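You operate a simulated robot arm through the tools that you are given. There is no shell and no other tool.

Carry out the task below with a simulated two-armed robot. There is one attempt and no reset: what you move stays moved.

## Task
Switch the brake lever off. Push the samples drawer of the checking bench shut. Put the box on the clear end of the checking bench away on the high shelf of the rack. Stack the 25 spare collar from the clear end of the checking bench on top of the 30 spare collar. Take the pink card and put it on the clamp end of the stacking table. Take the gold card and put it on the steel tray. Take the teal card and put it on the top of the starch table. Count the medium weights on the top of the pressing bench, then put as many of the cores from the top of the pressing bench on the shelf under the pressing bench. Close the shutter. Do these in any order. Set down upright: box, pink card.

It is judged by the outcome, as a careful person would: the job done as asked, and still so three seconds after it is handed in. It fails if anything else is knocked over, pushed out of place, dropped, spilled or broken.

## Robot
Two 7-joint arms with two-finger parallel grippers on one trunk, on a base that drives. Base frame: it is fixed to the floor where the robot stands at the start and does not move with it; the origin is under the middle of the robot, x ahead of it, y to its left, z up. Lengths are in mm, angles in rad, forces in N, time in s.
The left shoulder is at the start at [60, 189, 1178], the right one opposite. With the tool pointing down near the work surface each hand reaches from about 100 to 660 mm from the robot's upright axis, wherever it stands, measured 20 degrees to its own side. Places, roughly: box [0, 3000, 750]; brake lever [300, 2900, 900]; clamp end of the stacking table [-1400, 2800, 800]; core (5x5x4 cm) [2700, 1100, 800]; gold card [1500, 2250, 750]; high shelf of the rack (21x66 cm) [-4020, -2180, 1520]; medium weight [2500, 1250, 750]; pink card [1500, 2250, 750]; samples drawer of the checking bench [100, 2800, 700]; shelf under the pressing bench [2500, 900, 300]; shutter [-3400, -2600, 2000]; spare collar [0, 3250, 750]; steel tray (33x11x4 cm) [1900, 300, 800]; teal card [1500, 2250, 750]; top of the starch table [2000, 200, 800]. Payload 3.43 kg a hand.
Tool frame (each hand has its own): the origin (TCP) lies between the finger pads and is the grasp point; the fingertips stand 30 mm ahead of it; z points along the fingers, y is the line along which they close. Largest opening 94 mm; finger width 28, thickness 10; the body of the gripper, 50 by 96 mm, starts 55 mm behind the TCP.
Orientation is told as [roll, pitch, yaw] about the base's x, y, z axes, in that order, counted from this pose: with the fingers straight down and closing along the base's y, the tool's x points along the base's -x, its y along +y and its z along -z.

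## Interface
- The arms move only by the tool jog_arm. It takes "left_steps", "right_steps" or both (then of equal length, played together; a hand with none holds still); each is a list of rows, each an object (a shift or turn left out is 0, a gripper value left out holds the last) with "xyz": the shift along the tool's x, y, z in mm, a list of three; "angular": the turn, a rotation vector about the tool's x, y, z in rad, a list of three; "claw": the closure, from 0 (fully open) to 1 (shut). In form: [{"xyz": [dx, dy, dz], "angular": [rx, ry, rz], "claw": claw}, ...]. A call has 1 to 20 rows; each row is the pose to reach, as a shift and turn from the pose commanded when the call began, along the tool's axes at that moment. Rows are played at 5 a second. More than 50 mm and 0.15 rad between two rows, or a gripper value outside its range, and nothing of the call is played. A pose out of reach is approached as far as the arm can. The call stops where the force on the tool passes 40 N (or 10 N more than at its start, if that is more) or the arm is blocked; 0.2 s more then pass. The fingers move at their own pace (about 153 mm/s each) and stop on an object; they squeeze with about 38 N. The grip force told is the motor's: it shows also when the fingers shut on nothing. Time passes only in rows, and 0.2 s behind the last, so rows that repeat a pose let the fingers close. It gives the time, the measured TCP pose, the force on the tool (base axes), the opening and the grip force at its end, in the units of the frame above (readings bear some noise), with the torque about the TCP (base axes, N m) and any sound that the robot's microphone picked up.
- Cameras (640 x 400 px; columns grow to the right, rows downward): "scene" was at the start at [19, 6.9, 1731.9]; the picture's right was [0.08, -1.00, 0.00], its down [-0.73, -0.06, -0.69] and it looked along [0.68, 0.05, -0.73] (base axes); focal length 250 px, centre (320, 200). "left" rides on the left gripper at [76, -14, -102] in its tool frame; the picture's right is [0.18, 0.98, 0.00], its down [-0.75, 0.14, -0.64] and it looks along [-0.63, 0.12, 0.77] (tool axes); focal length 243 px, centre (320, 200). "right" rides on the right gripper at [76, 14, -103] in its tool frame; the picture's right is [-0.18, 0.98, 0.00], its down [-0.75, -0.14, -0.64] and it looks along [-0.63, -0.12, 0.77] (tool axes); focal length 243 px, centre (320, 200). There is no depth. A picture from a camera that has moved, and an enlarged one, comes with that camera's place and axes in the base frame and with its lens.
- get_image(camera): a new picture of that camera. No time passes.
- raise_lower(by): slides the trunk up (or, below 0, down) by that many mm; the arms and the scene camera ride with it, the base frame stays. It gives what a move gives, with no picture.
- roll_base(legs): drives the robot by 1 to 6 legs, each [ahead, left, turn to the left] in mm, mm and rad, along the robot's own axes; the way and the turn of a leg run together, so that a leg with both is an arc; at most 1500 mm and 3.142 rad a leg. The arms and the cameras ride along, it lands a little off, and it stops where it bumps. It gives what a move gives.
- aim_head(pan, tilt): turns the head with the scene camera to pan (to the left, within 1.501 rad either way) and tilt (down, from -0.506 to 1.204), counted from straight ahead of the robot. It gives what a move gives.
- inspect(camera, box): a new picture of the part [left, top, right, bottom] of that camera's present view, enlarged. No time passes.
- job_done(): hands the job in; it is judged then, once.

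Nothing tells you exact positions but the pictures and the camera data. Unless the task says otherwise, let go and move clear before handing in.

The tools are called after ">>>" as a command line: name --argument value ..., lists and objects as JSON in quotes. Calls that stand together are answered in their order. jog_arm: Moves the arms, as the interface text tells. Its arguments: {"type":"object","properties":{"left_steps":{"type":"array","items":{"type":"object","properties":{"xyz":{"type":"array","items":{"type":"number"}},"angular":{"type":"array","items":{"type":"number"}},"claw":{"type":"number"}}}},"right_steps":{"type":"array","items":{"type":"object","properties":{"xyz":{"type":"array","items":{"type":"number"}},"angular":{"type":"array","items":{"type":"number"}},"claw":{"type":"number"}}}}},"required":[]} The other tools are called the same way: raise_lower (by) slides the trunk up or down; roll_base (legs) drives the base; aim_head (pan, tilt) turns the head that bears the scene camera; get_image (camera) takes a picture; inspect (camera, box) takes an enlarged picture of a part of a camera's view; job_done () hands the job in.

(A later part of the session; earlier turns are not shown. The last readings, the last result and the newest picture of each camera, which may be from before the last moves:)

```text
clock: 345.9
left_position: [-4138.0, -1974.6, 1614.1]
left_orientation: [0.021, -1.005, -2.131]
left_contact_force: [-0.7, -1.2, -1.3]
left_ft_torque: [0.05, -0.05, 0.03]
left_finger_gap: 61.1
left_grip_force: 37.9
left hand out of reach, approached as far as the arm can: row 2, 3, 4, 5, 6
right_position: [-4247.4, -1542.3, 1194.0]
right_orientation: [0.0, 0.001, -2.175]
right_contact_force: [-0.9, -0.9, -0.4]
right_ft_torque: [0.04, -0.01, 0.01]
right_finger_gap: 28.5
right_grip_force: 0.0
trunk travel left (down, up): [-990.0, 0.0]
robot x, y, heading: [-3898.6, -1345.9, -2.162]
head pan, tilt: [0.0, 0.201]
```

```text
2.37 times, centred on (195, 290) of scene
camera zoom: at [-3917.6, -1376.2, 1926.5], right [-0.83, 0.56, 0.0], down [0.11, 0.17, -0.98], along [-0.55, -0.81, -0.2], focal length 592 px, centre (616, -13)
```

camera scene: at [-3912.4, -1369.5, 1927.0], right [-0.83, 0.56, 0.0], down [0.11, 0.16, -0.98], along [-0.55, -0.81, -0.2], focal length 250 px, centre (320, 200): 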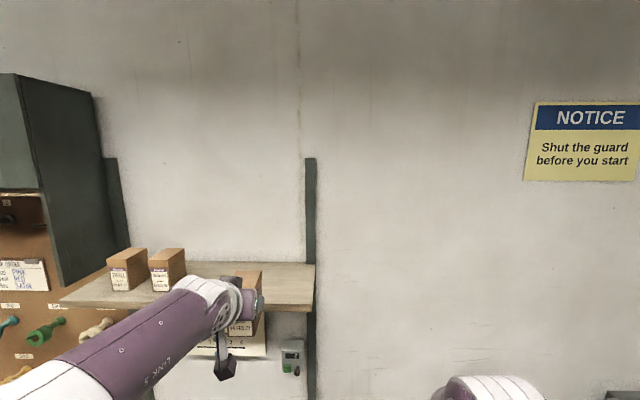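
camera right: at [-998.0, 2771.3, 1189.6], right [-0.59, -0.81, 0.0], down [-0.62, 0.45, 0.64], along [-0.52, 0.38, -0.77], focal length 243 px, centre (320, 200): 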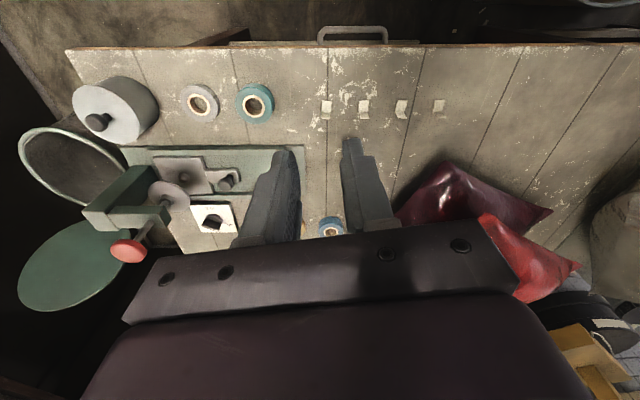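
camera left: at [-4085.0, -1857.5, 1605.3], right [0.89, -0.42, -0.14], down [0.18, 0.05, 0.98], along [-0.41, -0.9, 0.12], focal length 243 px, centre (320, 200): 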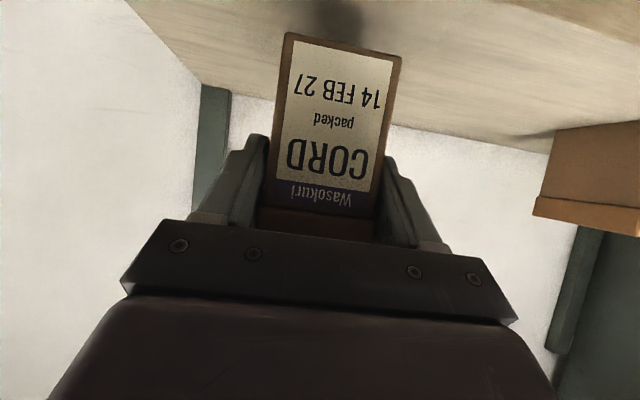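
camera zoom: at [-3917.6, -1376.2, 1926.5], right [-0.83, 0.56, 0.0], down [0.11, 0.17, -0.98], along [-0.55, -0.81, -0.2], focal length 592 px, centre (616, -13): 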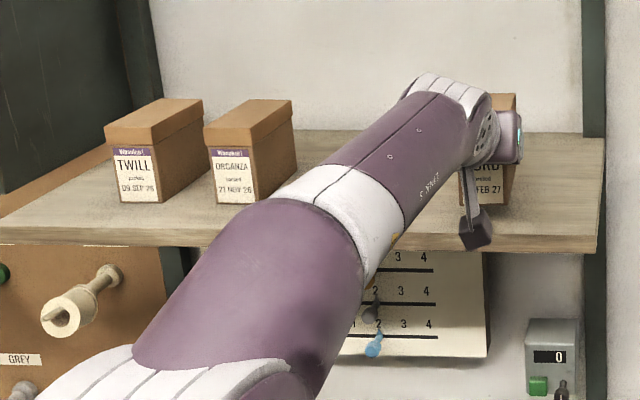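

The arm is fully stretched here; I drive another 80 mm closer so it can relax and straighten.

>>> roll_base --legs '[[80, 0, 0]]'

>>> jog_arm --left_steps '[{"xyz": [10, 0, -20], "angular": [0.006, 0.0, 0]}, {"xyz": [20, 0, -40], "angular": [0.012, 0.002, 0]}, {"xyz": [22, 0, -45], "angular": [0.018, 0.004, 0]}, {"xyz": [22, 0, -45], "angular": [0.018, 0.004, 0]}]'

>>> get_image --camera "left"

>>> inspect --camera "scene" --box '[40, 220, 330, 370]'

```text
clock: 346.9
left_position: [-4173.8, -2028.7, 1624.5]
left_orientation: [0.017, -1.02, -2.128]
left_contact_force: [1.2, 0.1, -1.4]
left_ft_torque: [0.01, -0.02, 0.02]
left_finger_gap: 61.0
left_grip_force: 37.7
right_position: [-4286.8, -1600.0, 1197.1]
right_orientation: [-0.001, -0.007, -2.172]
right_contact_force: [0.3, 0.7, -0.3]
right_ft_torque: [-0.04, 0.06, -0.01]
right_finger_gap: 28.2
right_grip_force: 0.1
trunk travel left (down, up): [-990.0, 0.0]
robot x, y, heading: [-3939.9, -1412.4, -2.17]
head pan, tilt: [0.0, 0.201]
```

```text
clock: 347.9
left_position: [-4159.2, -1997.6, 1623.0]
left_orientation: [0.002, -1.008, -2.128]
left_contact_force: [0.1, 0.6, -1.3]
left_ft_torque: [0.06, -0.06, 0.01]
left_finger_gap: 60.6
left_grip_force: 38.4
right_position: [-4293.7, -1609.9, 1194.4]
right_orientation: [-0.001, 0.005, -2.173]
right_contact_force: [0.1, 0.3, -0.4]
right_ft_torque: [-0.02, 0.0, 0.03]
right_finger_gap: 28.0
right_grip_force: 0.1
trunk travel left (down, up): [-990.0, 0.0]
robot x, y, heading: [-3942.0, -1415.6, -2.164]
head pan, tilt: [0.0, 0.201]
```

```text
taken
camera left: at [-4102.9, -1881.7, 1614.1], right [0.89, -0.44, -0.16], down [0.19, 0.04, 0.98], along [-0.42, -0.9, 0.12], focal length 243 px, centre (320, 200)
```

left: 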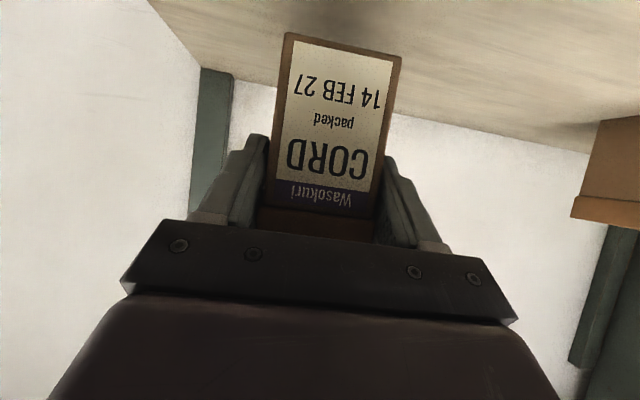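

```text
2.21 times, centred on (185, 295) of scene
camera zoom: at [-3962.9, -1444.1, 1926.7], right [-0.83, 0.56, 0.0], down [0.11, 0.17, -0.98], along [-0.55, -0.81, -0.2], focal length 552 px, centre (618, -10)
```

zoom: 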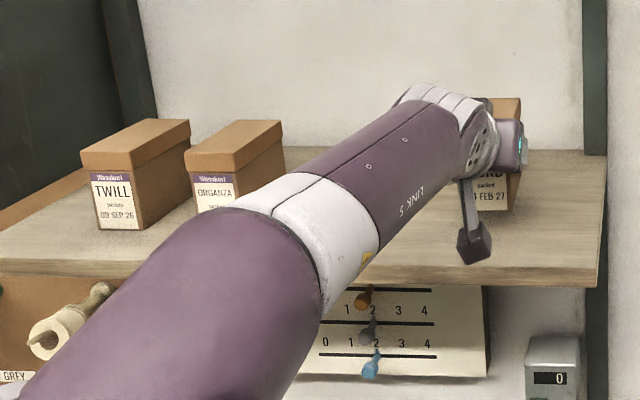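

Box is over the shelf (≈40 mm behind its front edge). I lower it gradually.

>>> jog_arm --left_steps '[{"xyz": [10, 0, 7], "angular": [0, 0.006, 0]}, {"xyz": [20, 0, 13], "angular": [0, 0.006, 0]}, {"xyz": [27, 0, 17], "angular": [0, 0.006, 0]}, {"xyz": [27, 0, 17], "angular": [0, 0.006, 0]}]'

>>> get_image --camera "left"

```text
clock: 348.9
left_position: [-4156.3, -1994.1, 1592.7]
left_orientation: [0.002, -1.003, -2.129]
left_contact_force: [-0.3, -0.1, -2.0]
left_ft_torque: [0.01, -0.01, -0.01]
left_finger_gap: 60.8
left_grip_force: 37.8
right_position: [-4291.2, -1606.2, 1194.5]
right_orientation: [0.0, -0.002, -2.174]
right_contact_force: [0.0, -0.7, -0.6]
right_ft_torque: [0.03, 0.0, -0.01]
right_finger_gap: 28.3
right_grip_force: 0.1
trunk travel left (down, up): [-990.0, 0.0]
robot x, y, heading: [-3939.9, -1414.9, -2.164]
head pan, tilt: [0.0, 0.201]
```

```text
taken
camera left: at [-4099.8, -1879.1, 1583.6], right [0.89, -0.44, -0.15], down [0.19, 0.04, 0.98], along [-0.42, -0.9, 0.12], focal length 243 px, centre (320, 200)
```

left: 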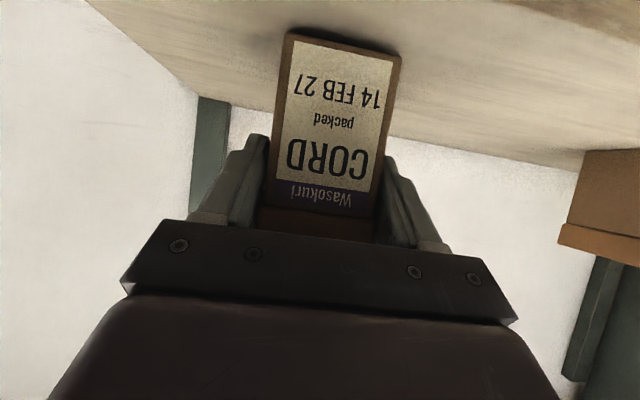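

>>> jog_arm --left_steps '[{"xyz": [3.4, 0, 2.2]}, {"xyz": [6.7, 0, 4.3]}, {"xyz": [6.7, 0, 4.3]}]'

>>> jog_arm --left_steps '[{"xyz": [2, 0, 1.3]}, {"xyz": [3.4, 0, 2.2]}, {"xyz": [3.4, 0, 2.2]}]'

```text
clock: 349.8
left_position: [-4156.7, -1995.4, 1587.0]
left_orientation: [0.001, -1.008, -2.127]
left_contact_force: [0.3, -2.1, 8.2]
left_ft_torque: [-0.01, 0.0, -0.01]
left_finger_gap: 60.9
left_grip_force: 38.2
right_position: [-4290.3, -1606.8, 1195.0]
right_orientation: [-0.002, 0.0, -2.175]
right_contact_force: [-0.1, 0.4, -0.3]
right_ft_torque: [-0.03, -0.01, 0.02]
right_finger_gap: 28.2
right_grip_force: 0.0
trunk travel left (down, up): [-990.0, 0.0]
robot x, y, heading: [-3941.5, -1412.7, -2.165]
head pan, tilt: [0.0, 0.201]
```

```text
clock: 350.6
left_position: [-4155.3, -1993.4, 1585.5]
left_orientation: [-0.001, -1.014, -2.127]
left_contact_force: [-2.2, -9.1, 38.3]
left_ft_torque: [-0.09, -0.08, -0.06]
left_finger_gap: 61.3
left_grip_force: 38.3
right_position: [-4291.5, -1605.5, 1196.6]
right_orientation: [-0.001, -0.002, -2.173]
right_contact_force: [1.1, 0.5, 0.5]
right_ft_torque: [-0.01, 0.02, 0.0]
right_finger_gap: 28.1
right_grip_force: 0.1
trunk travel left (down, up): [-990.0, 0.0]
robot x, y, heading: [-3941.4, -1415.5, -2.163]
head pan, tilt: [0.0, 0.201]
```

The box is down on the shelf. I ease off the pressure and open the fingers, then withdraw straight back.

>>> jog_arm --left_steps '[{"xyz": [-3, 0, -2]}, {"xyz": [-4.5, 0, -2.9]}, {"xyz": [-4.5, 0, -2.9]}, {"xyz": [-4.5, 0, -2.9], "claw": 0.15}, {"xyz": [-4.5, 0, -2.9], "claw": 0}, {"xyz": [-4.5, 0, -2.9], "claw": 0}]'

>>> get_image --camera "left"

```text
clock: 351.9
left_position: [-4156.3, -1995.2, 1585.0]
left_orientation: [0.001, -1.001, -2.13]
left_contact_force: [-0.9, 0.1, 0.0]
left_ft_torque: [0.01, 0.01, -0.02]
left_finger_gap: 94.0
left_grip_force: 0.0
right_position: [-4292.2, -1605.7, 1194.7]
right_orientation: [0.001, 0.0, -2.175]
right_contact_force: [-0.3, -0.3, 0.4]
right_ft_torque: [-0.02, -0.04, -0.01]
right_finger_gap: 28.1
right_grip_force: 0.0
trunk travel left (down, up): [-990.0, 0.0]
robot x, y, heading: [-3937.2, -1411.2, -2.16]
head pan, tilt: [0.0, 0.201]
```

```text
taken
camera left: at [-4101.0, -1879.9, 1577.2], right [0.89, -0.44, -0.15], down [0.19, 0.04, 0.98], along [-0.42, -0.9, 0.12], focal length 243 px, centre (320, 200)
```

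left: 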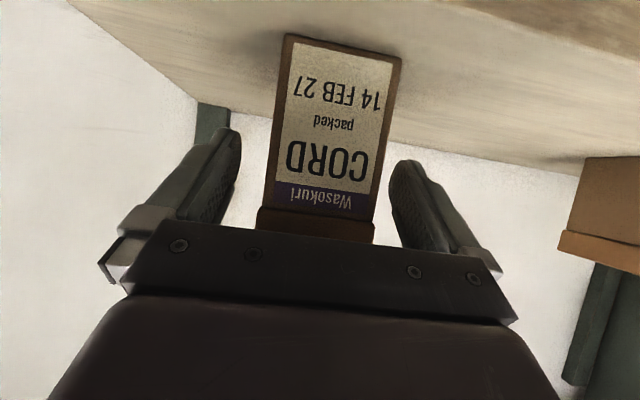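

>>> jog_arm --left_steps '[{"xyz": [16, 0, -25]}, {"xyz": [35, 0, -55]}, {"xyz": [57, 0, -88]}, {"xyz": [78, 0, -122]}, {"xyz": [100, 0, -156]}]'

>>> roll_base --legs '[[-350, 0, 0]]'

>>> get_image --camera "scene"

>>> get_image --camera "left"

```text
clock: 353.1
left_position: [-4057.5, -1835.4, 1584.4]
left_orientation: [0.0, -1.004, -2.126]
left_contact_force: [-0.1, 0.3, -1.1]
left_ft_torque: [-0.04, -0.01, 0.04]
left_finger_gap: 94.1
left_grip_force: 0.0
right_position: [-4289.2, -1604.5, 1195.8]
right_orientation: [0.0, -0.002, -2.175]
right_contact_force: [-0.2, -0.4, -0.9]
right_ft_torque: [0.04, -0.01, 0.01]
right_finger_gap: 28.3
right_grip_force: 0.2
trunk travel left (down, up): [-990.0, 0.0]
robot x, y, heading: [-3941.1, -1412.6, -2.161]
head pan, tilt: [0.0, 0.201]
```

```text
clock: 355.4
left_position: [-3864.2, -1552.9, 1584.8]
left_orientation: [0.002, -1.002, -2.12]
left_contact_force: [-0.4, -0.5, -0.5]
left_ft_torque: [0.02, 0.02, 0.02]
left_finger_gap: 93.7
left_grip_force: 0.0
right_position: [-4098.4, -1322.8, 1194.1]
right_orientation: [0.0, 0.004, -2.167]
right_contact_force: [-0.7, 0.5, -1.1]
right_ft_torque: [0.0, -0.01, -0.02]
right_finger_gap: 28.4
right_grip_force: 0.1
trunk travel left (down, up): [-990.0, 0.0]
robot x, y, heading: [-3746.2, -1122.5, -2.156]
head pan, tilt: [0.0, 0.201]
```

```text
taken
camera scene: at [-3769.2, -1155.3, 1926.8], right [-0.83, 0.55, 0.0], down [0.11, 0.17, -0.98], along [-0.54, -0.82, -0.2], focal length 250 px, centre (320, 200)
```

scene: 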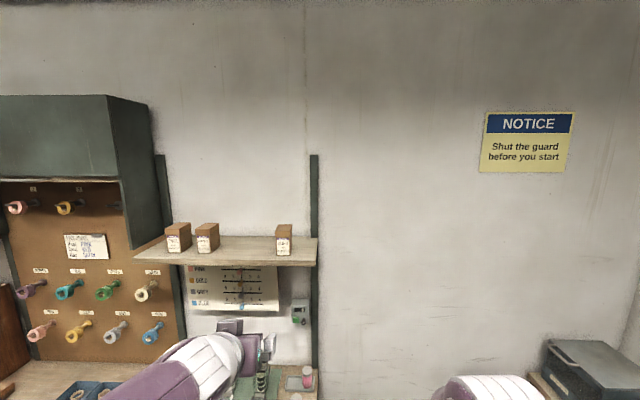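

```text
taken
camera left: at [-3809.5, -1437.6, 1575.5], right [0.89, -0.43, -0.15], down [0.19, 0.04, 0.98], along [-0.41, -0.9, 0.12], focal length 243 px, centre (320, 200)
```

left: 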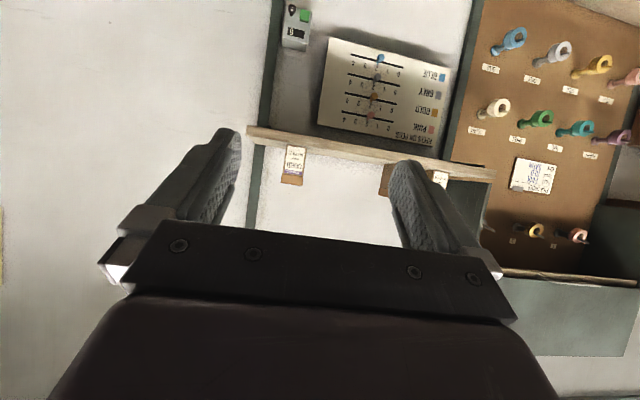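

The CORD box stands upright on the high shelf. Now the shutter: I lower the left arm out of the way and strafe left to face it.

>>> jog_arm --left_steps '[{"xyz": [40, 0, 15]}, {"xyz": [80, 0, 30]}, {"xyz": [120, 0, 45]}, {"xyz": [160, 0, 60]}, {"xyz": [200, 0, 75]}, {"xyz": [240, 0, 90]}, {"xyz": [280, 0, 105]}, {"xyz": [320, 0, 120]}, {"xyz": [360, 0, 135]}]'

>>> roll_base --legs '[[0, 720, -0.02]]'

>>> get_image --camera "scene"

>>> inspect --camera "scene" --box '[190, 80, 430, 230]'

```text
clock: 357.6
left_position: [-3827.3, -1490.7, 1241.3]
left_orientation: [-0.059, -1.047, -2.057]
left_contact_force: [0.7, -0.3, 0.0]
left_ft_torque: [-0.01, 0.0, 0.0]
left_finger_gap: 94.1
left_grip_force: 0.1
right_position: [-4096.0, -1320.8, 1194.5]
right_orientation: [-0.001, 0.0, -2.165]
right_contact_force: [-0.7, 0.2, -0.2]
right_ft_torque: [-0.02, 0.05, 0.01]
right_finger_gap: 28.1
right_grip_force: 0.0
trunk travel left (down, up): [-990.0, 0.0]
robot x, y, heading: [-3745.6, -1123.8, -2.153]
head pan, tilt: [0.0, 0.201]
stopped in row 9 (left hand): the arm was blocked; the commanded pose is now the measured one
```

```text
clock: 361.6
left_position: [-3240.3, -1894.8, 1242.3]
left_orientation: [-0.061, -1.047, -2.076]
left_contact_force: [-0.6, 0.8, -0.3]
left_ft_torque: [-0.02, 0.04, -0.01]
left_finger_gap: 94.1
left_grip_force: 0.0
right_position: [-3503.3, -1719.4, 1193.9]
right_orientation: [0.002, 0.002, -2.188]
right_contact_force: [0.0, -0.1, -0.3]
right_ft_torque: [0.0, 0.01, -0.02]
right_finger_gap: 28.3
right_grip_force: 0.1
trunk travel left (down, up): [-990.0, 0.0]
robot x, y, heading: [-3151.1, -1528.4, -2.18]
head pan, tilt: [0.0, 0.201]
```

```text
taken
camera scene: at [-3170.1, -1557.6, 1926.9], right [-0.82, 0.57, 0.0], down [0.11, 0.16, -0.98], along [-0.56, -0.8, -0.2], focal length 250 px, centre (320, 200)
```

scene: 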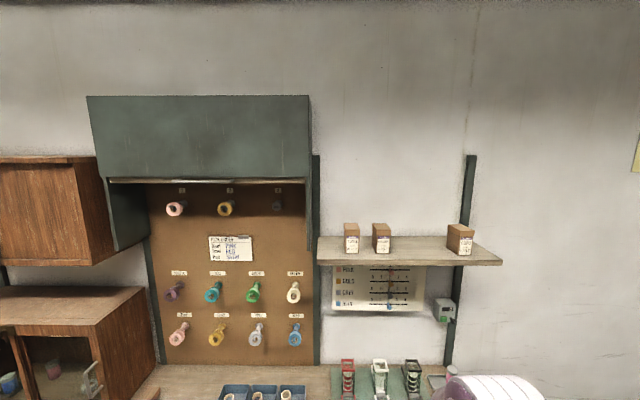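

```text
2.67 times, centred on (310, 155) of scene
camera zoom: at [-3170.1, -1557.6, 1926.9], right [-0.82, 0.57, 0.0], down [0.11, 0.16, -0.98], along [-0.56, -0.8, -0.2], focal length 666 px, centre (347, 320)
```

zoom: 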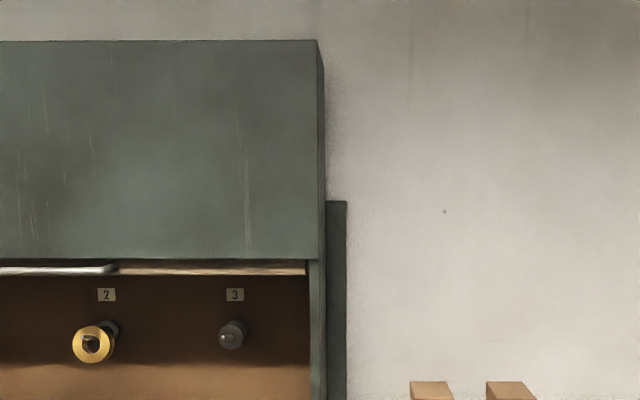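

>>> inspect --camera "scene" --box '[90, 160, 330, 260]'

>>> inspect --camera "scene" --box '[150, 165, 270, 200]'

```text
2.67 times, centred on (210, 210) of scene
camera zoom: at [-3170.1, -1557.6, 1926.9], right [-0.82, 0.57, 0.0], down [0.11, 0.16, -0.98], along [-0.56, -0.8, -0.2], focal length 666 px, centre (613, 173)
```

zoom: 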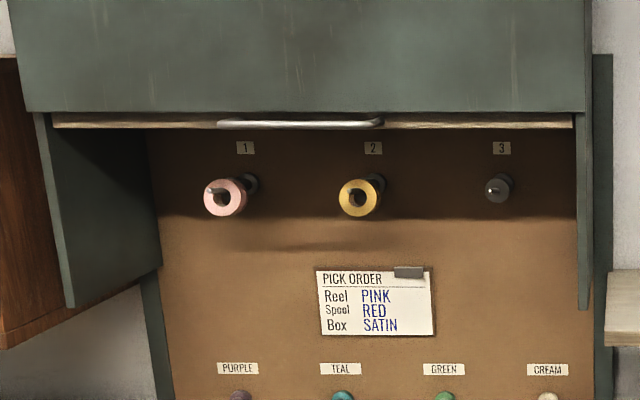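

```text
5.33 times, centred on (210, 182) of scene
camera zoom: at [-3170.1, -1557.6, 1926.9], right [-0.82, 0.57, 0.0], down [0.11, 0.16, -0.98], along [-0.56, -0.8, -0.2], focal length 1333 px, centre (907, 293)
```

zoom: 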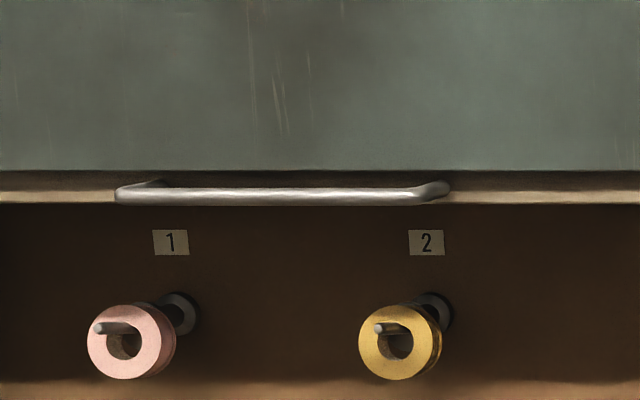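

The shutter's handle bar sits at about (-3340,-2557,1811), just below the hood; it should slide down about 280 mm between the side cheeks. I orient the left hand horizontally forward, then roll it 90° so the fingers close vertically on the bar.

>>> jog_arm --left_steps '[{"xyz": [-43, 3, 3], "angular": [0.006, -0.0746, 0.0062], "claw": 0.5}, {"xyz": [-86, 6, 6], "angular": [0.012, -0.1492, 0.0123]}, {"xyz": [-129, 9, 9], "angular": [0.018, -0.2238, 0.0185]}, {"xyz": [-172, 12, 13], "angular": [0.024, -0.2985, 0.0247]}, {"xyz": [-215, 15, 16], "angular": [0.03, -0.3731, 0.0309]}, {"xyz": [-258, 18, 19], "angular": [0.036, -0.4477, 0.037]}, {"xyz": [-301, 20, 22], "angular": [0.042, -0.5223, 0.0432]}]'

>>> jog_arm --left_steps '[{"angular": [0, 0, 0.143]}, {"angular": [0, 0, 0.286]}, {"angular": [0, 0, 0.428]}, {"angular": [0, 0, 0.571]}, {"angular": [0, 0, 0.714]}, {"angular": [0, 0, 0.857]}, {"angular": [0, 0, 1.0]}, {"angular": [0, 0, 1.142]}, {"angular": [0, 0, 1.285]}, {"angular": [0, 0, 1.428]}, {"angular": [0, 0, 1.571]}]'

>>> get_image --camera "scene"

>>> get_image --camera "left"

```text
clock: 363.1
left_position: [-3305.4, -2054.1, 1491.9]
left_orientation: [-2.901, -1.568, 0.721]
left_contact_force: [0.5, 0.0, 0.5]
left_ft_torque: [0.03, 0.04, -0.04]
left_finger_gap: 46.9
left_grip_force: 0.1
right_position: [-3503.2, -1721.6, 1194.4]
right_orientation: [-0.001, 0.001, -2.188]
right_contact_force: [-0.4, -0.3, 0.5]
right_ft_torque: [0.01, -0.02, -0.01]
right_finger_gap: 28.4
right_grip_force: 0.0
trunk travel left (down, up): [-990.0, 0.0]
robot x, y, heading: [-3150.8, -1529.8, -2.179]
head pan, tilt: [0.0, 0.201]
```

```text
clock: 365.6
left_position: [-3304.2, -2053.6, 1491.4]
left_orientation: [1.572, 0.003, 2.53]
left_contact_force: [0.9, 0.1, 0.4]
left_ft_torque: [0.0, -0.01, 0.0]
left_finger_gap: 46.8
left_grip_force: 0.0
right_position: [-3502.6, -1720.5, 1194.3]
right_orientation: [0.001, 0.002, -2.186]
right_contact_force: [-0.2, -0.3, -0.7]
right_ft_torque: [-0.01, 0.02, -0.03]
right_finger_gap: 28.1
right_grip_force: 0.0
trunk travel left (down, up): [-990.0, 0.0]
robot x, y, heading: [-3147.6, -1530.0, -2.182]
head pan, tilt: [0.0, 0.201]
```

```text
taken
camera scene: at [-3168.8, -1558.6, 1926.9], right [-0.82, 0.57, 0.0], down [0.11, 0.16, -0.98], along [-0.56, -0.8, -0.2], focal length 250 px, centre (320, 200)
```

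scene: 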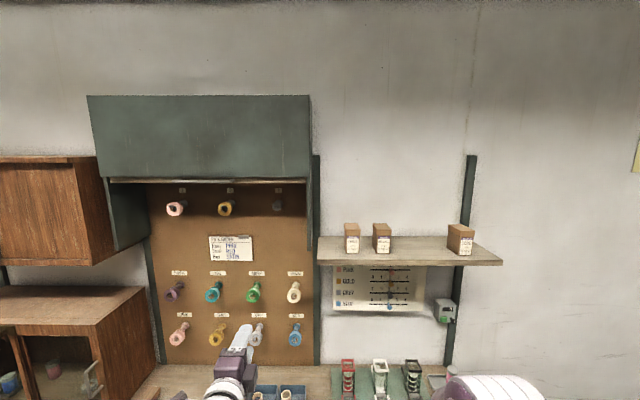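

```text
taken
camera left: at [-3183.5, -2013.7, 1477.6], right [0.15, -0.1, 0.98], down [-0.25, 0.96, 0.14], along [-0.96, -0.27, 0.12], focal length 243 px, centre (320, 200)
```

left: 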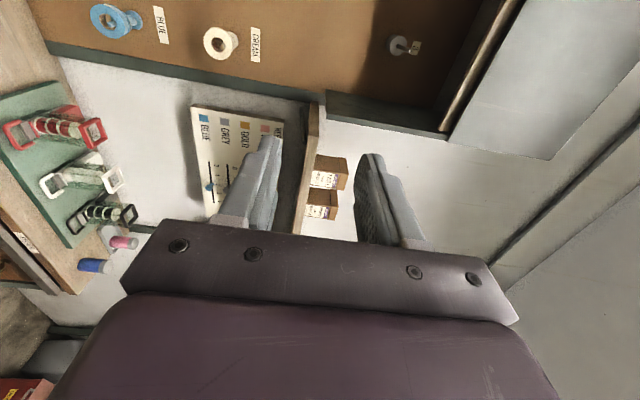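

The hand now points forward with its fingers closing vertically. I strafe left and drive closer so the handle is in line.

>>> roll_base --legs '[[0, 232, 0], [330, 0, 0]]'

>>> get_image --camera "scene"

>>> get_image --camera "left"

```text
clock: 369.1
left_position: [-3300.5, -2457.2, 1491.6]
left_orientation: [1.574, 0.0, 2.531]
left_contact_force: [0.0, 0.4, 0.3]
left_ft_torque: [-0.01, -0.01, 0.0]
left_finger_gap: 46.7
left_grip_force: 0.0
right_position: [-3499.2, -2124.5, 1194.8]
right_orientation: [0.001, -0.002, -2.189]
right_contact_force: [-0.3, 0.2, -0.3]
right_ft_torque: [-0.01, 0.0, 0.04]
right_finger_gap: 28.3
right_grip_force: 0.1
trunk travel left (down, up): [-990.0, 0.0]
robot x, y, heading: [-3148.2, -1938.6, -2.178]
head pan, tilt: [0.0, 0.201]
```

```text
taken
camera scene: at [-3163.7, -1961.3, 1927.0], right [-0.82, 0.57, 0.0], down [0.11, 0.16, -0.98], along [-0.56, -0.8, -0.2], focal length 250 px, centre (320, 200)
```

scene: 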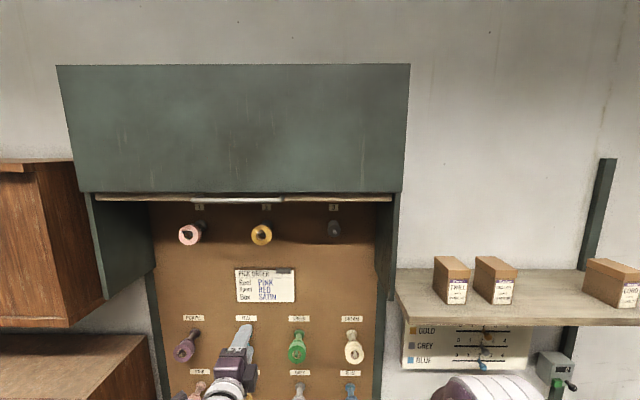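

```text
taken
camera left: at [-3179.3, -2417.2, 1478.3], right [0.15, -0.1, 0.98], down [-0.25, 0.96, 0.14], along [-0.96, -0.27, 0.12], focal length 243 px, centre (320, 200)
```

left: 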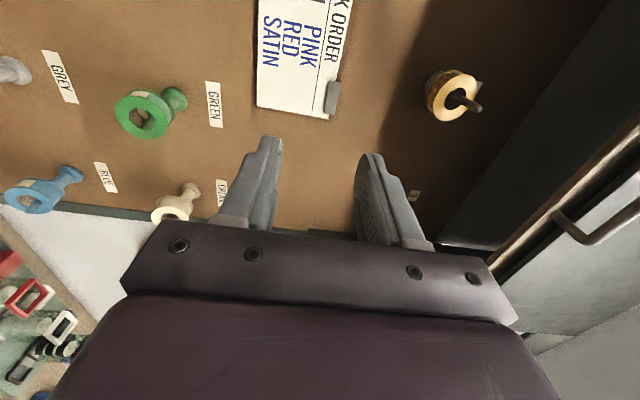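

>>> inspect --camera "left" --box '[480, 110, 640, 350]'

>>> inspect --camera "scene" --box '[150, 170, 330, 230]'

```text
1.67 times, centred on (560, 230) of left
camera zoom: at [-3179.3, -2417.2, 1478.3], right [0.15, -0.1, 0.98], down [-0.25, 0.96, 0.14], along [-0.96, -0.27, 0.12], focal length 404 px, centre (-80, 150)
```

zoom: 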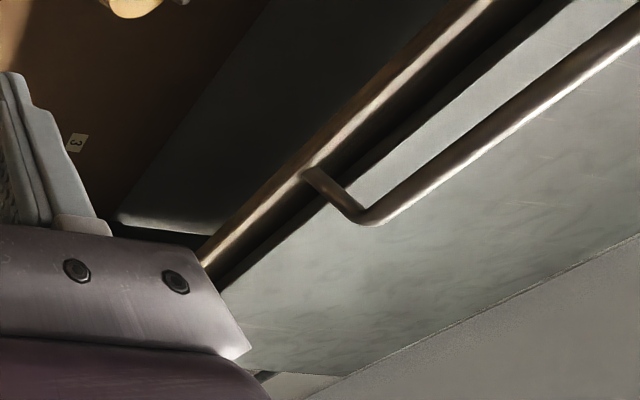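

```text
3.56 times, centred on (240, 200) of scene
camera zoom: at [-3163.7, -1961.3, 1927.0], right [-0.82, 0.57, 0.0], down [0.11, 0.16, -0.98], along [-0.56, -0.8, -0.2], focal length 888 px, centre (604, 200)
```

zoom: 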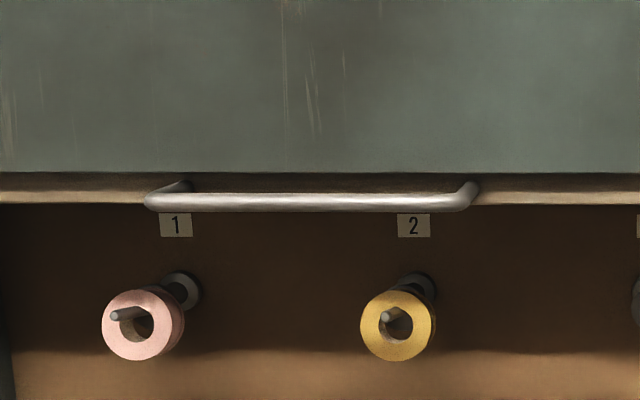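

The handle bar stands proud of the hood face. I raise the hand to just below the bar's height, still in front of it, and look again.

>>> jog_arm --left_steps '[{"xyz": [4, 45, 0], "claw": 0.6}, {"xyz": [8, 90, 0]}, {"xyz": [12, 135, 0]}, {"xyz": [16, 180, 0]}, {"xyz": [20, 225, 0]}, {"xyz": [20, 260, 0]}, {"xyz": [20, 285, 0]}, {"xyz": [20, 285, 0]}]'

>>> get_image --camera "left"

>>> inspect --camera "scene" --box '[150, 150, 330, 270]'

```text
clock: 370.9
left_position: [-3285.5, -2471.3, 1769.4]
left_orientation: [1.573, 0.0, 2.528]
left_contact_force: [0.0, 1.0, -0.1]
left_ft_torque: [0.03, -0.03, 0.01]
left_finger_gap: 37.5
left_grip_force: 0.0
left hand out of reach, approached as far as the arm can: row 7, 8
right_position: [-3499.1, -2125.0, 1195.3]
right_orientation: [0.001, -0.001, -2.189]
right_contact_force: [-1.3, -0.4, 0.2]
right_ft_torque: [0.0, -0.03, 0.05]
right_finger_gap: 28.1
right_grip_force: 0.0
trunk travel left (down, up): [-990.0, 0.0]
robot x, y, heading: [-3148.3, -1939.9, -2.179]
head pan, tilt: [0.0, 0.201]
```

```text
taken
camera left: at [-3164.5, -2431.5, 1757.0], right [0.15, -0.11, 0.98], down [-0.25, 0.96, 0.14], along [-0.96, -0.26, 0.12], focal length 243 px, centre (320, 200)
```

left: 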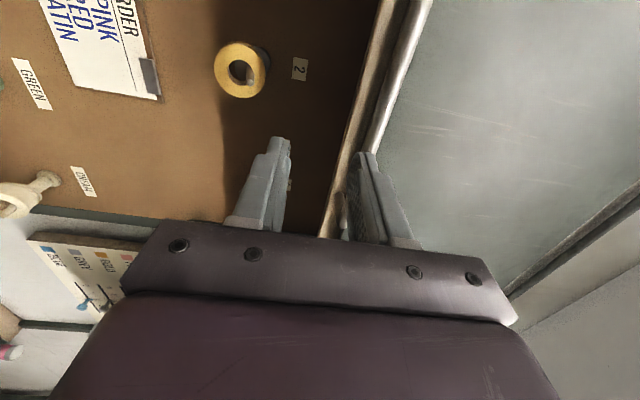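

```text
3.33 times, centred on (240, 210) of scene
camera zoom: at [-3164.9, -1964.3, 1926.9], right [-0.82, 0.57, 0.0], down [0.11, 0.16, -0.98], along [-0.56, -0.8, -0.2], focal length 833 px, centre (587, 167)
```

zoom: 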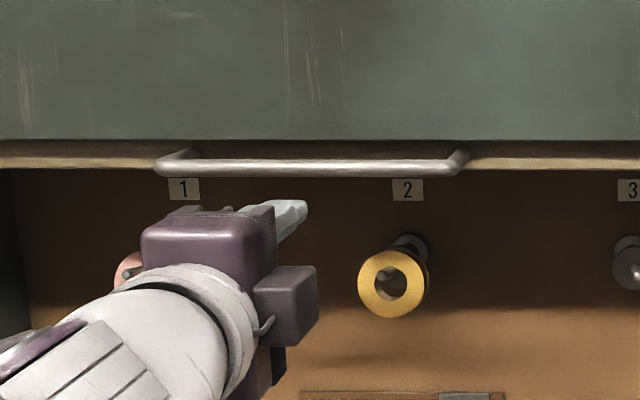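

The arm tops out here with a level tool; pointing the tool ~30° upward will reach. I tilt it up and line it up below-front of the bar.

>>> jog_arm --left_steps '[{"xyz": [0, 3, 4], "angular": [-0.125, 0, 0]}, {"xyz": [0, 7, 8], "angular": [-0.25, 0, 0]}, {"xyz": [0, 10, 12], "angular": [-0.375, 0, 0]}, {"xyz": [0, 14, 16], "angular": [-0.5, 0, 0]}, {"xyz": [0, 14, 16], "angular": [-0.5, 0, 0]}]'

>>> get_image --camera "left"

>>> inspect --camera "scene" --box '[150, 150, 330, 270]'

```text
clock: 372.1
left_position: [-3294.9, -2483.9, 1784.6]
left_orientation: [2.076, 0.0, 2.531]
left_contact_force: [0.5, -0.7, 0.6]
left_ft_torque: [-0.05, -0.01, -0.01]
left_finger_gap: 37.8
left_grip_force: 0.1
left hand out of reach, approached as far as the arm can: row 1
right_position: [-3498.3, -2126.2, 1194.9]
right_orientation: [-0.001, 0.0, -2.189]
right_contact_force: [-0.2, -0.6, -0.5]
right_ft_torque: [0.0, 0.0, 0.02]
right_finger_gap: 28.3
right_grip_force: 0.2
trunk travel left (down, up): [-990.0, 0.0]
robot x, y, heading: [-3145.7, -1936.8, -2.18]
head pan, tilt: [0.0, 0.201]
```

```text
taken
camera left: at [-3184.2, -2459.2, 1723.6], right [0.42, 0.28, 0.86], down [-0.26, 0.95, -0.19], along [-0.87, -0.14, 0.47], focal length 243 px, centre (320, 200)
```

left: 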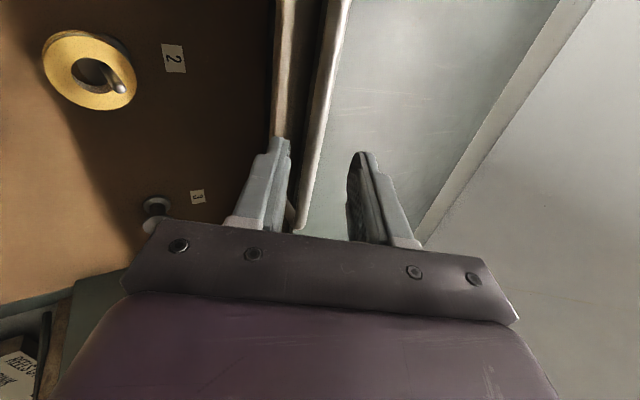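

```text
3.33 times, centred on (240, 210) of scene
camera zoom: at [-3165.0, -1964.2, 1926.9], right [-0.82, 0.57, 0.0], down [0.11, 0.16, -0.98], along [-0.56, -0.8, -0.2], focal length 833 px, centre (587, 167)
```

zoom: 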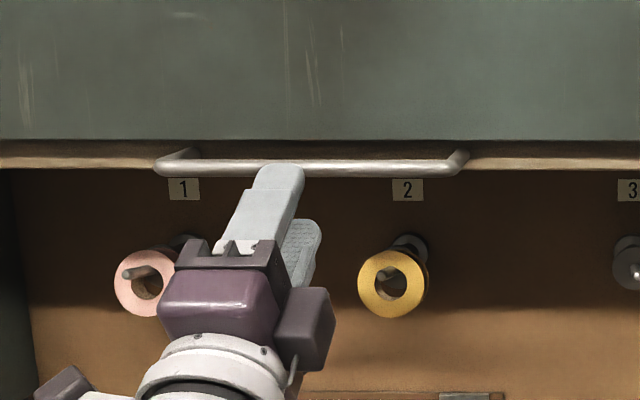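

The bar lies between the fingers' planes. I advance along the tool axis toward it.

>>> jog_arm --left_steps '[{"xyz": [0, -2, 12]}, {"xyz": [0, -4, 25]}, {"xyz": [0, -4, 25]}]'

>>> get_image --camera "left"

>>> inspect --camera "scene" --box '[170, 160, 290, 240]'

```text
clock: 372.9
left_position: [-3307.7, -2502.9, 1791.8]
left_orientation: [2.074, 0.001, 2.529]
left_contact_force: [0.4, 0.6, 0.2]
left_ft_torque: [0.0, -0.04, -0.03]
left_finger_gap: 37.4
left_grip_force: 0.1
right_position: [-3500.3, -2127.4, 1194.5]
right_orientation: [0.0, 0.0, -2.189]
right_contact_force: [0.0, -0.9, 0.3]
right_ft_torque: [0.0, 0.02, -0.02]
right_finger_gap: 28.1
right_grip_force: 0.1
trunk travel left (down, up): [-990.0, 0.0]
robot x, y, heading: [-3146.9, -1938.7, -2.182]
head pan, tilt: [0.0, 0.201]
```

```text
taken
camera left: at [-3197.6, -2478.5, 1732.1], right [0.42, 0.28, 0.86], down [-0.26, 0.95, -0.19], along [-0.87, -0.14, 0.47], focal length 243 px, centre (320, 200)
```

left: 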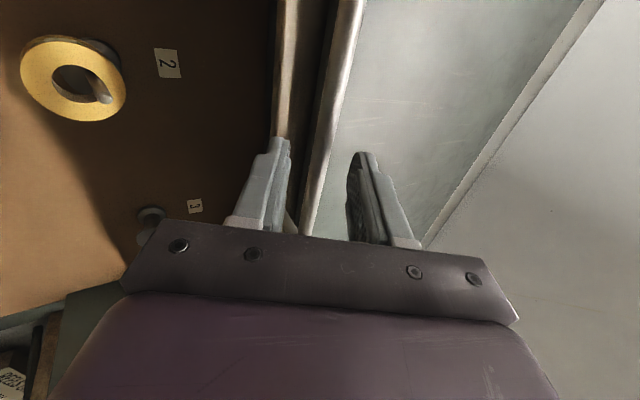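

```text
5.00 times, centred on (230, 200) of scene
camera zoom: at [-3164.7, -1963.8, 1926.9], right [-0.82, 0.57, 0.0], down [0.11, 0.16, -0.98], along [-0.56, -0.8, -0.2], focal length 1249 px, centre (770, 200)
```

zoom: 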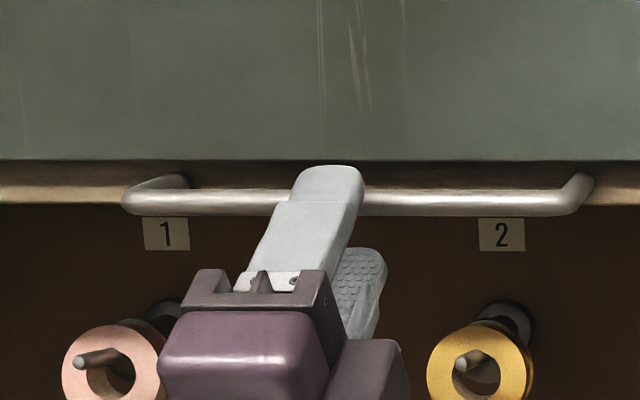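

>>> jog_arm --left_steps '[{"xyz": [0, 1, 14]}, {"xyz": [0, 2, 27]}, {"xyz": [0, 2, 27]}]'

>>> get_image --camera "left"

>>> inspect --camera "scene" --box '[170, 160, 290, 240]'

```text
clock: 373.7
left_position: [-3320.5, -2521.8, 1808.1]
left_orientation: [2.074, 0.0, 2.531]
left_contact_force: [0.2, 0.6, 0.6]
left_ft_torque: [0.01, -0.02, 0.01]
left_finger_gap: 37.7
left_grip_force: 0.0
right_position: [-3498.9, -2126.8, 1194.6]
right_orientation: [-0.002, 0.0, -2.189]
right_contact_force: [-0.4, 0.1, 0.3]
right_ft_torque: [-0.02, 0.01, 0.02]
right_finger_gap: 28.3
right_grip_force: 0.1
trunk travel left (down, up): [-990.0, 0.0]
robot x, y, heading: [-3145.1, -1939.7, -2.177]
head pan, tilt: [0.0, 0.201]
```

```text
taken
camera left: at [-3210.3, -2497.0, 1747.3], right [0.42, 0.28, 0.86], down [-0.26, 0.95, -0.19], along [-0.87, -0.14, 0.47], focal length 243 px, centre (320, 200)
```

left: 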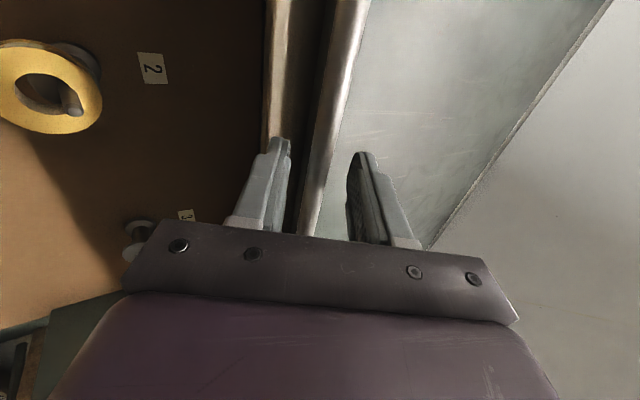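

```text
5.00 times, centred on (230, 200) of scene
camera zoom: at [-3164.8, -1963.9, 1926.9], right [-0.82, 0.57, 0.0], down [0.11, 0.16, -0.98], along [-0.56, -0.8, -0.2], focal length 1249 px, centre (770, 200)
```

zoom: 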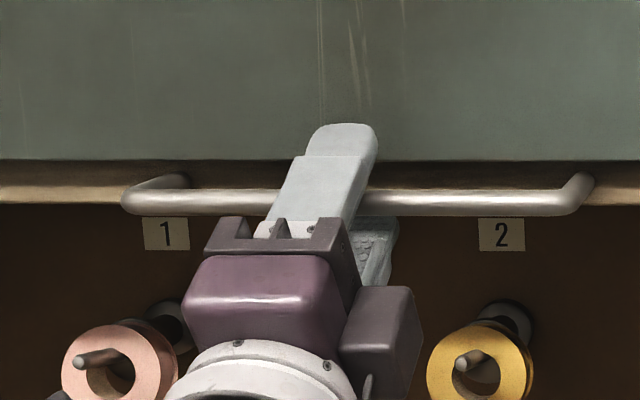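

The bar sits between the fingers. I close on it.

>>> jog_arm --left_steps '[{"claw": 1}, {"claw": 1}, {"claw": 1}]'

>>> get_image --camera "left"

```text
clock: 374.5
left_position: [-3319.7, -2522.2, 1807.0]
left_orientation: [2.07, 0.0, 2.531]
left_contact_force: [2.0, 4.3, -10.9]
left_ft_torque: [0.12, 0.04, -0.01]
left_finger_gap: 11.5
left_grip_force: 44.8
right_position: [-3499.0, -2127.3, 1194.7]
right_orientation: [-0.001, 0.0, -2.189]
right_contact_force: [-0.1, 0.7, -0.1]
right_ft_torque: [0.01, 0.02, 0.0]
right_finger_gap: 28.2
right_grip_force: 0.1
trunk travel left (down, up): [-990.0, 0.0]
robot x, y, heading: [-3145.1, -1937.0, -2.181]
head pan, tilt: [0.0, 0.201]
```

```text
taken
camera left: at [-3210.7, -2497.6, 1746.0], right [0.42, 0.28, 0.86], down [-0.25, 0.95, -0.18], along [-0.87, -0.14, 0.47], focal length 243 px, centre (320, 200)
```

left: 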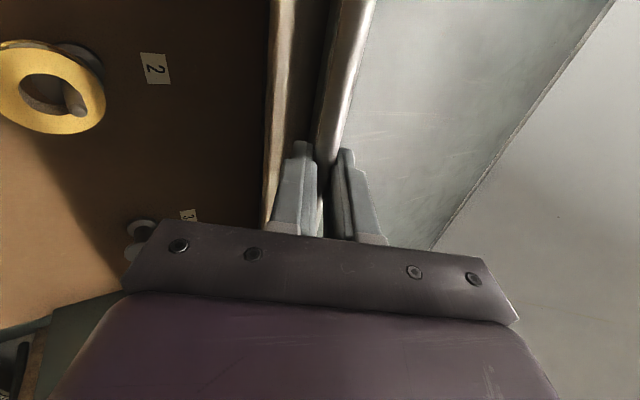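

Bar gripped (11.5 mm). I pull straight down.

>>> jog_arm --left_steps '[{"xyz": [0, -13, -7]}, {"xyz": [0, -26, -15]}, {"xyz": [0, -39, -22]}, {"xyz": [0, -52, -29]}]'

>>> get_image --camera "scene"

```text
clock: 375.5
left_position: [-3321.0, -2522.4, 1748.8]
left_orientation: [2.075, 0.0, 2.53]
left_contact_force: [1.6, 0.4, 2.8]
left_ft_torque: [-0.06, -0.05, -0.3]
left_finger_gap: 11.6
left_grip_force: 44.8
right_position: [-3498.6, -2125.2, 1194.5]
right_orientation: [0.0, 0.0, -2.187]
right_contact_force: [-0.9, -0.4, 0.2]
right_ft_torque: [0.02, 0.01, -0.03]
right_finger_gap: 28.3
right_grip_force: 0.0
trunk travel left (down, up): [-990.0, 0.0]
robot x, y, heading: [-3145.1, -1937.1, -2.179]
head pan, tilt: [0.0, 0.201]
```

```text
taken
camera scene: at [-3164.4, -1964.0, 1926.9], right [-0.82, 0.57, 0.0], down [0.11, 0.16, -0.98], along [-0.56, -0.8, -0.2], focal length 250 px, centre (320, 200)
```

scene: 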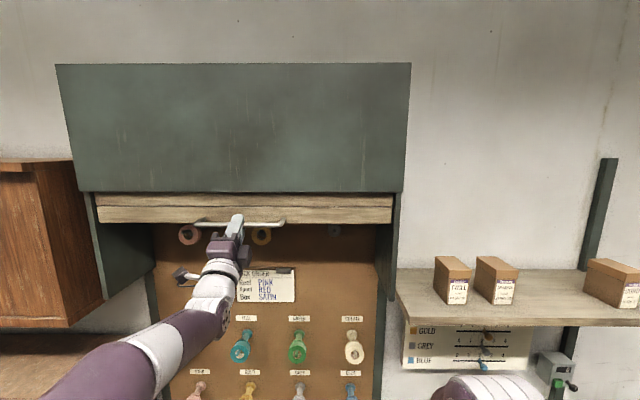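

The wooden shutter is sliding down smoothly. I continue.

>>> jog_arm --left_steps '[{"xyz": [0, -19, -11]}, {"xyz": [0, -38, -21]}, {"xyz": [0, -57, -32]}, {"xyz": [0, -76, -42]}, {"xyz": [0, -96, -53]}, {"xyz": [0, -115, -64]}, {"xyz": [0, -134, -74]}, {"xyz": [0, -153, -85]}]'

>>> get_image --camera "scene"

```text
clock: 377.3
left_position: [-3320.4, -2521.7, 1570.7]
left_orientation: [2.069, 0.001, 2.531]
left_contact_force: [-4.6, -6.4, 2.1]
left_ft_torque: [0.17, 0.14, 0.18]
left_finger_gap: 11.3
left_grip_force: 45.0
right_position: [-3500.5, -2127.9, 1193.2]
right_orientation: [0.0, 0.003, -2.189]
right_contact_force: [0.6, 0.6, -0.3]
right_ft_torque: [-0.05, 0.03, -0.03]
right_finger_gap: 28.0
right_grip_force: 0.1
trunk travel left (down, up): [-990.0, 0.0]
robot x, y, heading: [-3142.5, -1936.1, -2.184]
head pan, tilt: [0.0, 0.201]
```

```text
taken
camera scene: at [-3167.7, -1967.6, 1926.8], right [-0.82, 0.57, 0.0], down [0.12, 0.17, -0.98], along [-0.56, -0.8, -0.2], focal length 250 px, centre (320, 200)
```

scene: 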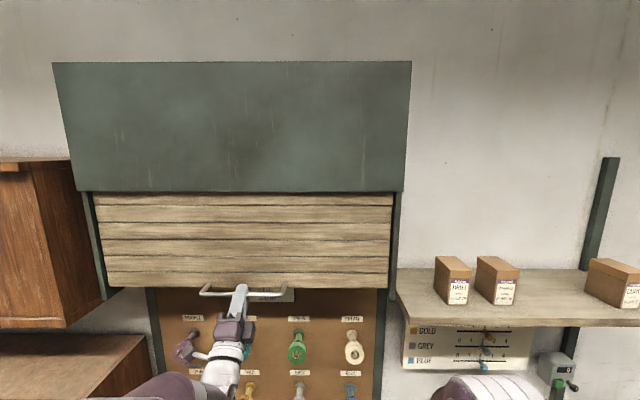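

>>> jog_arm --left_steps '[{"xyz": [0, -9, -5]}, {"xyz": [0, -17, -10]}, {"xyz": [0, -26, -15]}, {"xyz": [0, -35, -19]}, {"xyz": [0, -44, -24]}]'

>>> get_image --camera "scene"

>>> inspect --camera "scene" --box '[70, 180, 430, 330]'

```text
clock: 378.5
left_position: [-3321.2, -2522.1, 1536.8]
left_orientation: [2.097, -0.002, 2.531]
left_contact_force: [-4.5, -6.8, 6.5]
left_ft_torque: [0.1, 0.06, -0.06]
left_finger_gap: 11.5
left_grip_force: 44.8
right_position: [-3500.4, -2127.9, 1194.4]
right_orientation: [0.0, 0.001, -2.189]
right_contact_force: [0.0, 1.0, 0.1]
right_ft_torque: [0.01, -0.01, -0.01]
right_finger_gap: 28.5
right_grip_force: 0.1
trunk travel left (down, up): [-990.0, 0.0]
robot x, y, heading: [-3141.9, -1938.0, -2.178]
head pan, tilt: [0.0, 0.201]
stopped in row 5 (left hand): the force on the tool passed its limit at 48 N (the readings are from after the stop); the commanded pose is now the measured one
```

```text
taken
camera scene: at [-3166.9, -1966.7, 1926.6], right [-0.82, 0.57, 0.0], down [0.11, 0.16, -0.98], along [-0.56, -0.8, -0.2], focal length 250 px, centre (320, 200)
```

scene: 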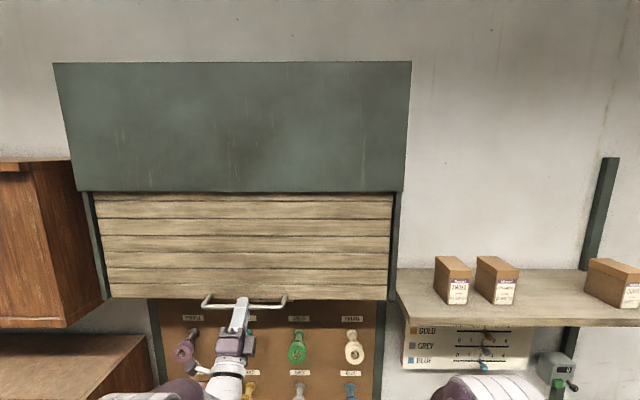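

```text
1.78 times, centred on (250, 255) of scene
camera zoom: at [-3166.9, -1966.7, 1926.6], right [-0.82, 0.57, 0.0], down [0.11, 0.16, -0.98], along [-0.56, -0.8, -0.2], focal length 444 px, centre (444, 102)
```

zoom: 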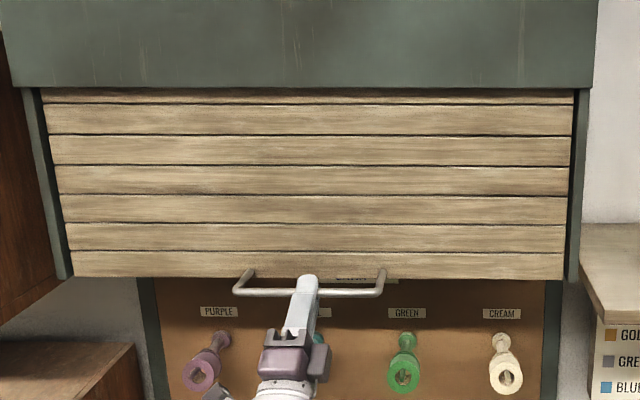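

The shutter hit its end stop, filling the opening down to the bottom of the cheeks. I release the bar and withdraw.

>>> jog_arm --left_steps '[{"claw": 0.6}, {"claw": 0.6}, {"xyz": [0, 0, -20]}, {"xyz": [0, 0, -50]}, {"xyz": [0, 0, -90]}, {"xyz": [0, 0, -130]}]'

>>> roll_base --legs '[[-400, 0, 0]]'

>>> get_image --camera "scene"

```text
clock: 379.9
left_position: [-3256.1, -2428.1, 1470.7]
left_orientation: [2.1, -0.001, 2.532]
left_contact_force: [0.8, 0.3, 0.2]
left_ft_torque: [0.04, -0.01, 0.02]
left_finger_gap: 37.7
left_grip_force: 0.1
right_position: [-3498.4, -2126.0, 1194.9]
right_orientation: [-0.001, 0.0, -2.188]
right_contact_force: [0.0, 1.1, 0.0]
right_ft_torque: [-0.01, 0.01, 0.0]
right_finger_gap: 28.2
right_grip_force: 0.0
trunk travel left (down, up): [-990.0, 0.0]
robot x, y, heading: [-3147.7, -1937.5, -2.179]
head pan, tilt: [0.0, 0.201]
```

```text
clock: 382.4
left_position: [-3021.1, -2096.2, 1470.4]
left_orientation: [2.095, -0.002, 2.539]
left_contact_force: [-1.5, -0.9, 0.5]
left_ft_torque: [0.01, 0.01, 0.03]
left_finger_gap: 37.8
left_grip_force: 0.0
right_position: [-3266.2, -1795.6, 1193.3]
right_orientation: [0.0, 0.002, -2.181]
right_contact_force: [0.5, -0.5, -0.4]
right_ft_torque: [0.02, 0.01, -0.04]
right_finger_gap: 28.1
right_grip_force: 0.1
trunk travel left (down, up): [-990.0, 0.0]
robot x, y, heading: [-2917.1, -1602.6, -2.166]
head pan, tilt: [0.0, 0.201]
```

```text
taken
camera scene: at [-2934.7, -1631.2, 1926.8], right [-0.83, 0.56, 0.0], down [0.11, 0.17, -0.98], along [-0.55, -0.81, -0.2], focal length 250 px, centre (320, 200)
```

scene: 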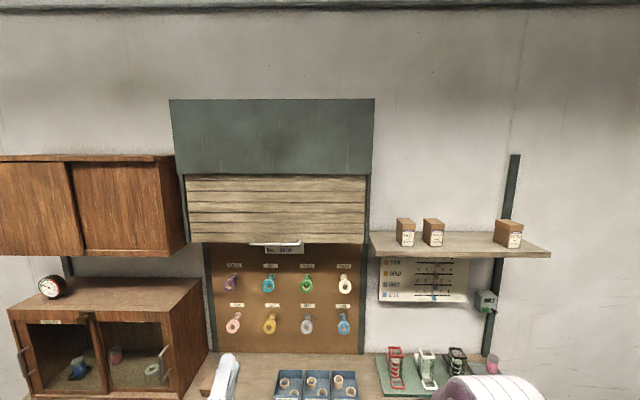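

The shutter stays shut and the pegs are undisturbed. All jobs are done; before handing in I drive back to the middle of the room to re-check everything with the zoom.

>>> roll_base --legs '[[-500, 0, 0], [0, 844, 0], [0, 844, 0]]'

>>> roll_base --legs '[[-1200, 0, 0], [-1400, 0, 0]]'

```text
clock: 393.4
left_position: [-1334.8, -2612.2, 1471.3]
left_orientation: [2.096, 0.0, 2.576]
left_contact_force: [-0.4, 0.2, 0.7]
left_ft_torque: [0.0, -0.01, -0.01]
left_finger_gap: 37.8
left_grip_force: 0.0
right_position: [-1592.0, -2322.2, 1194.5]
right_orientation: [0.0, 0.0, -2.144]
right_contact_force: [-0.1, -0.4, -0.1]
right_ft_torque: [-0.05, 0.01, 0.01]
right_finger_gap: 28.2
right_grip_force: 0.1
trunk travel left (down, up): [-990.0, 0.0]
robot x, y, heading: [-1246.8, -2114.7, -2.14]
head pan, tilt: [0.0, 0.201]
```

```text
clock: 406.1
left_position: [61.3, -415.7, 1471.4]
left_orientation: [2.097, -0.001, 2.555]
left_contact_force: [0.1, -0.7, -0.5]
left_ft_torque: [0.0, 0.03, 0.03]
left_finger_gap: 38.1
left_grip_force: 0.0
right_position: [-189.7, -120.5, 1194.8]
right_orientation: [-0.001, 0.001, -2.164]
right_contact_force: [-0.3, -0.6, -1.0]
right_ft_torque: [-0.02, -0.05, 0.01]
right_finger_gap: 28.1
right_grip_force: 0.1
trunk travel left (down, up): [-990.0, 0.0]
robot x, y, heading: [157.9, 80.5, -2.151]
head pan, tilt: [0.0, 0.201]
```

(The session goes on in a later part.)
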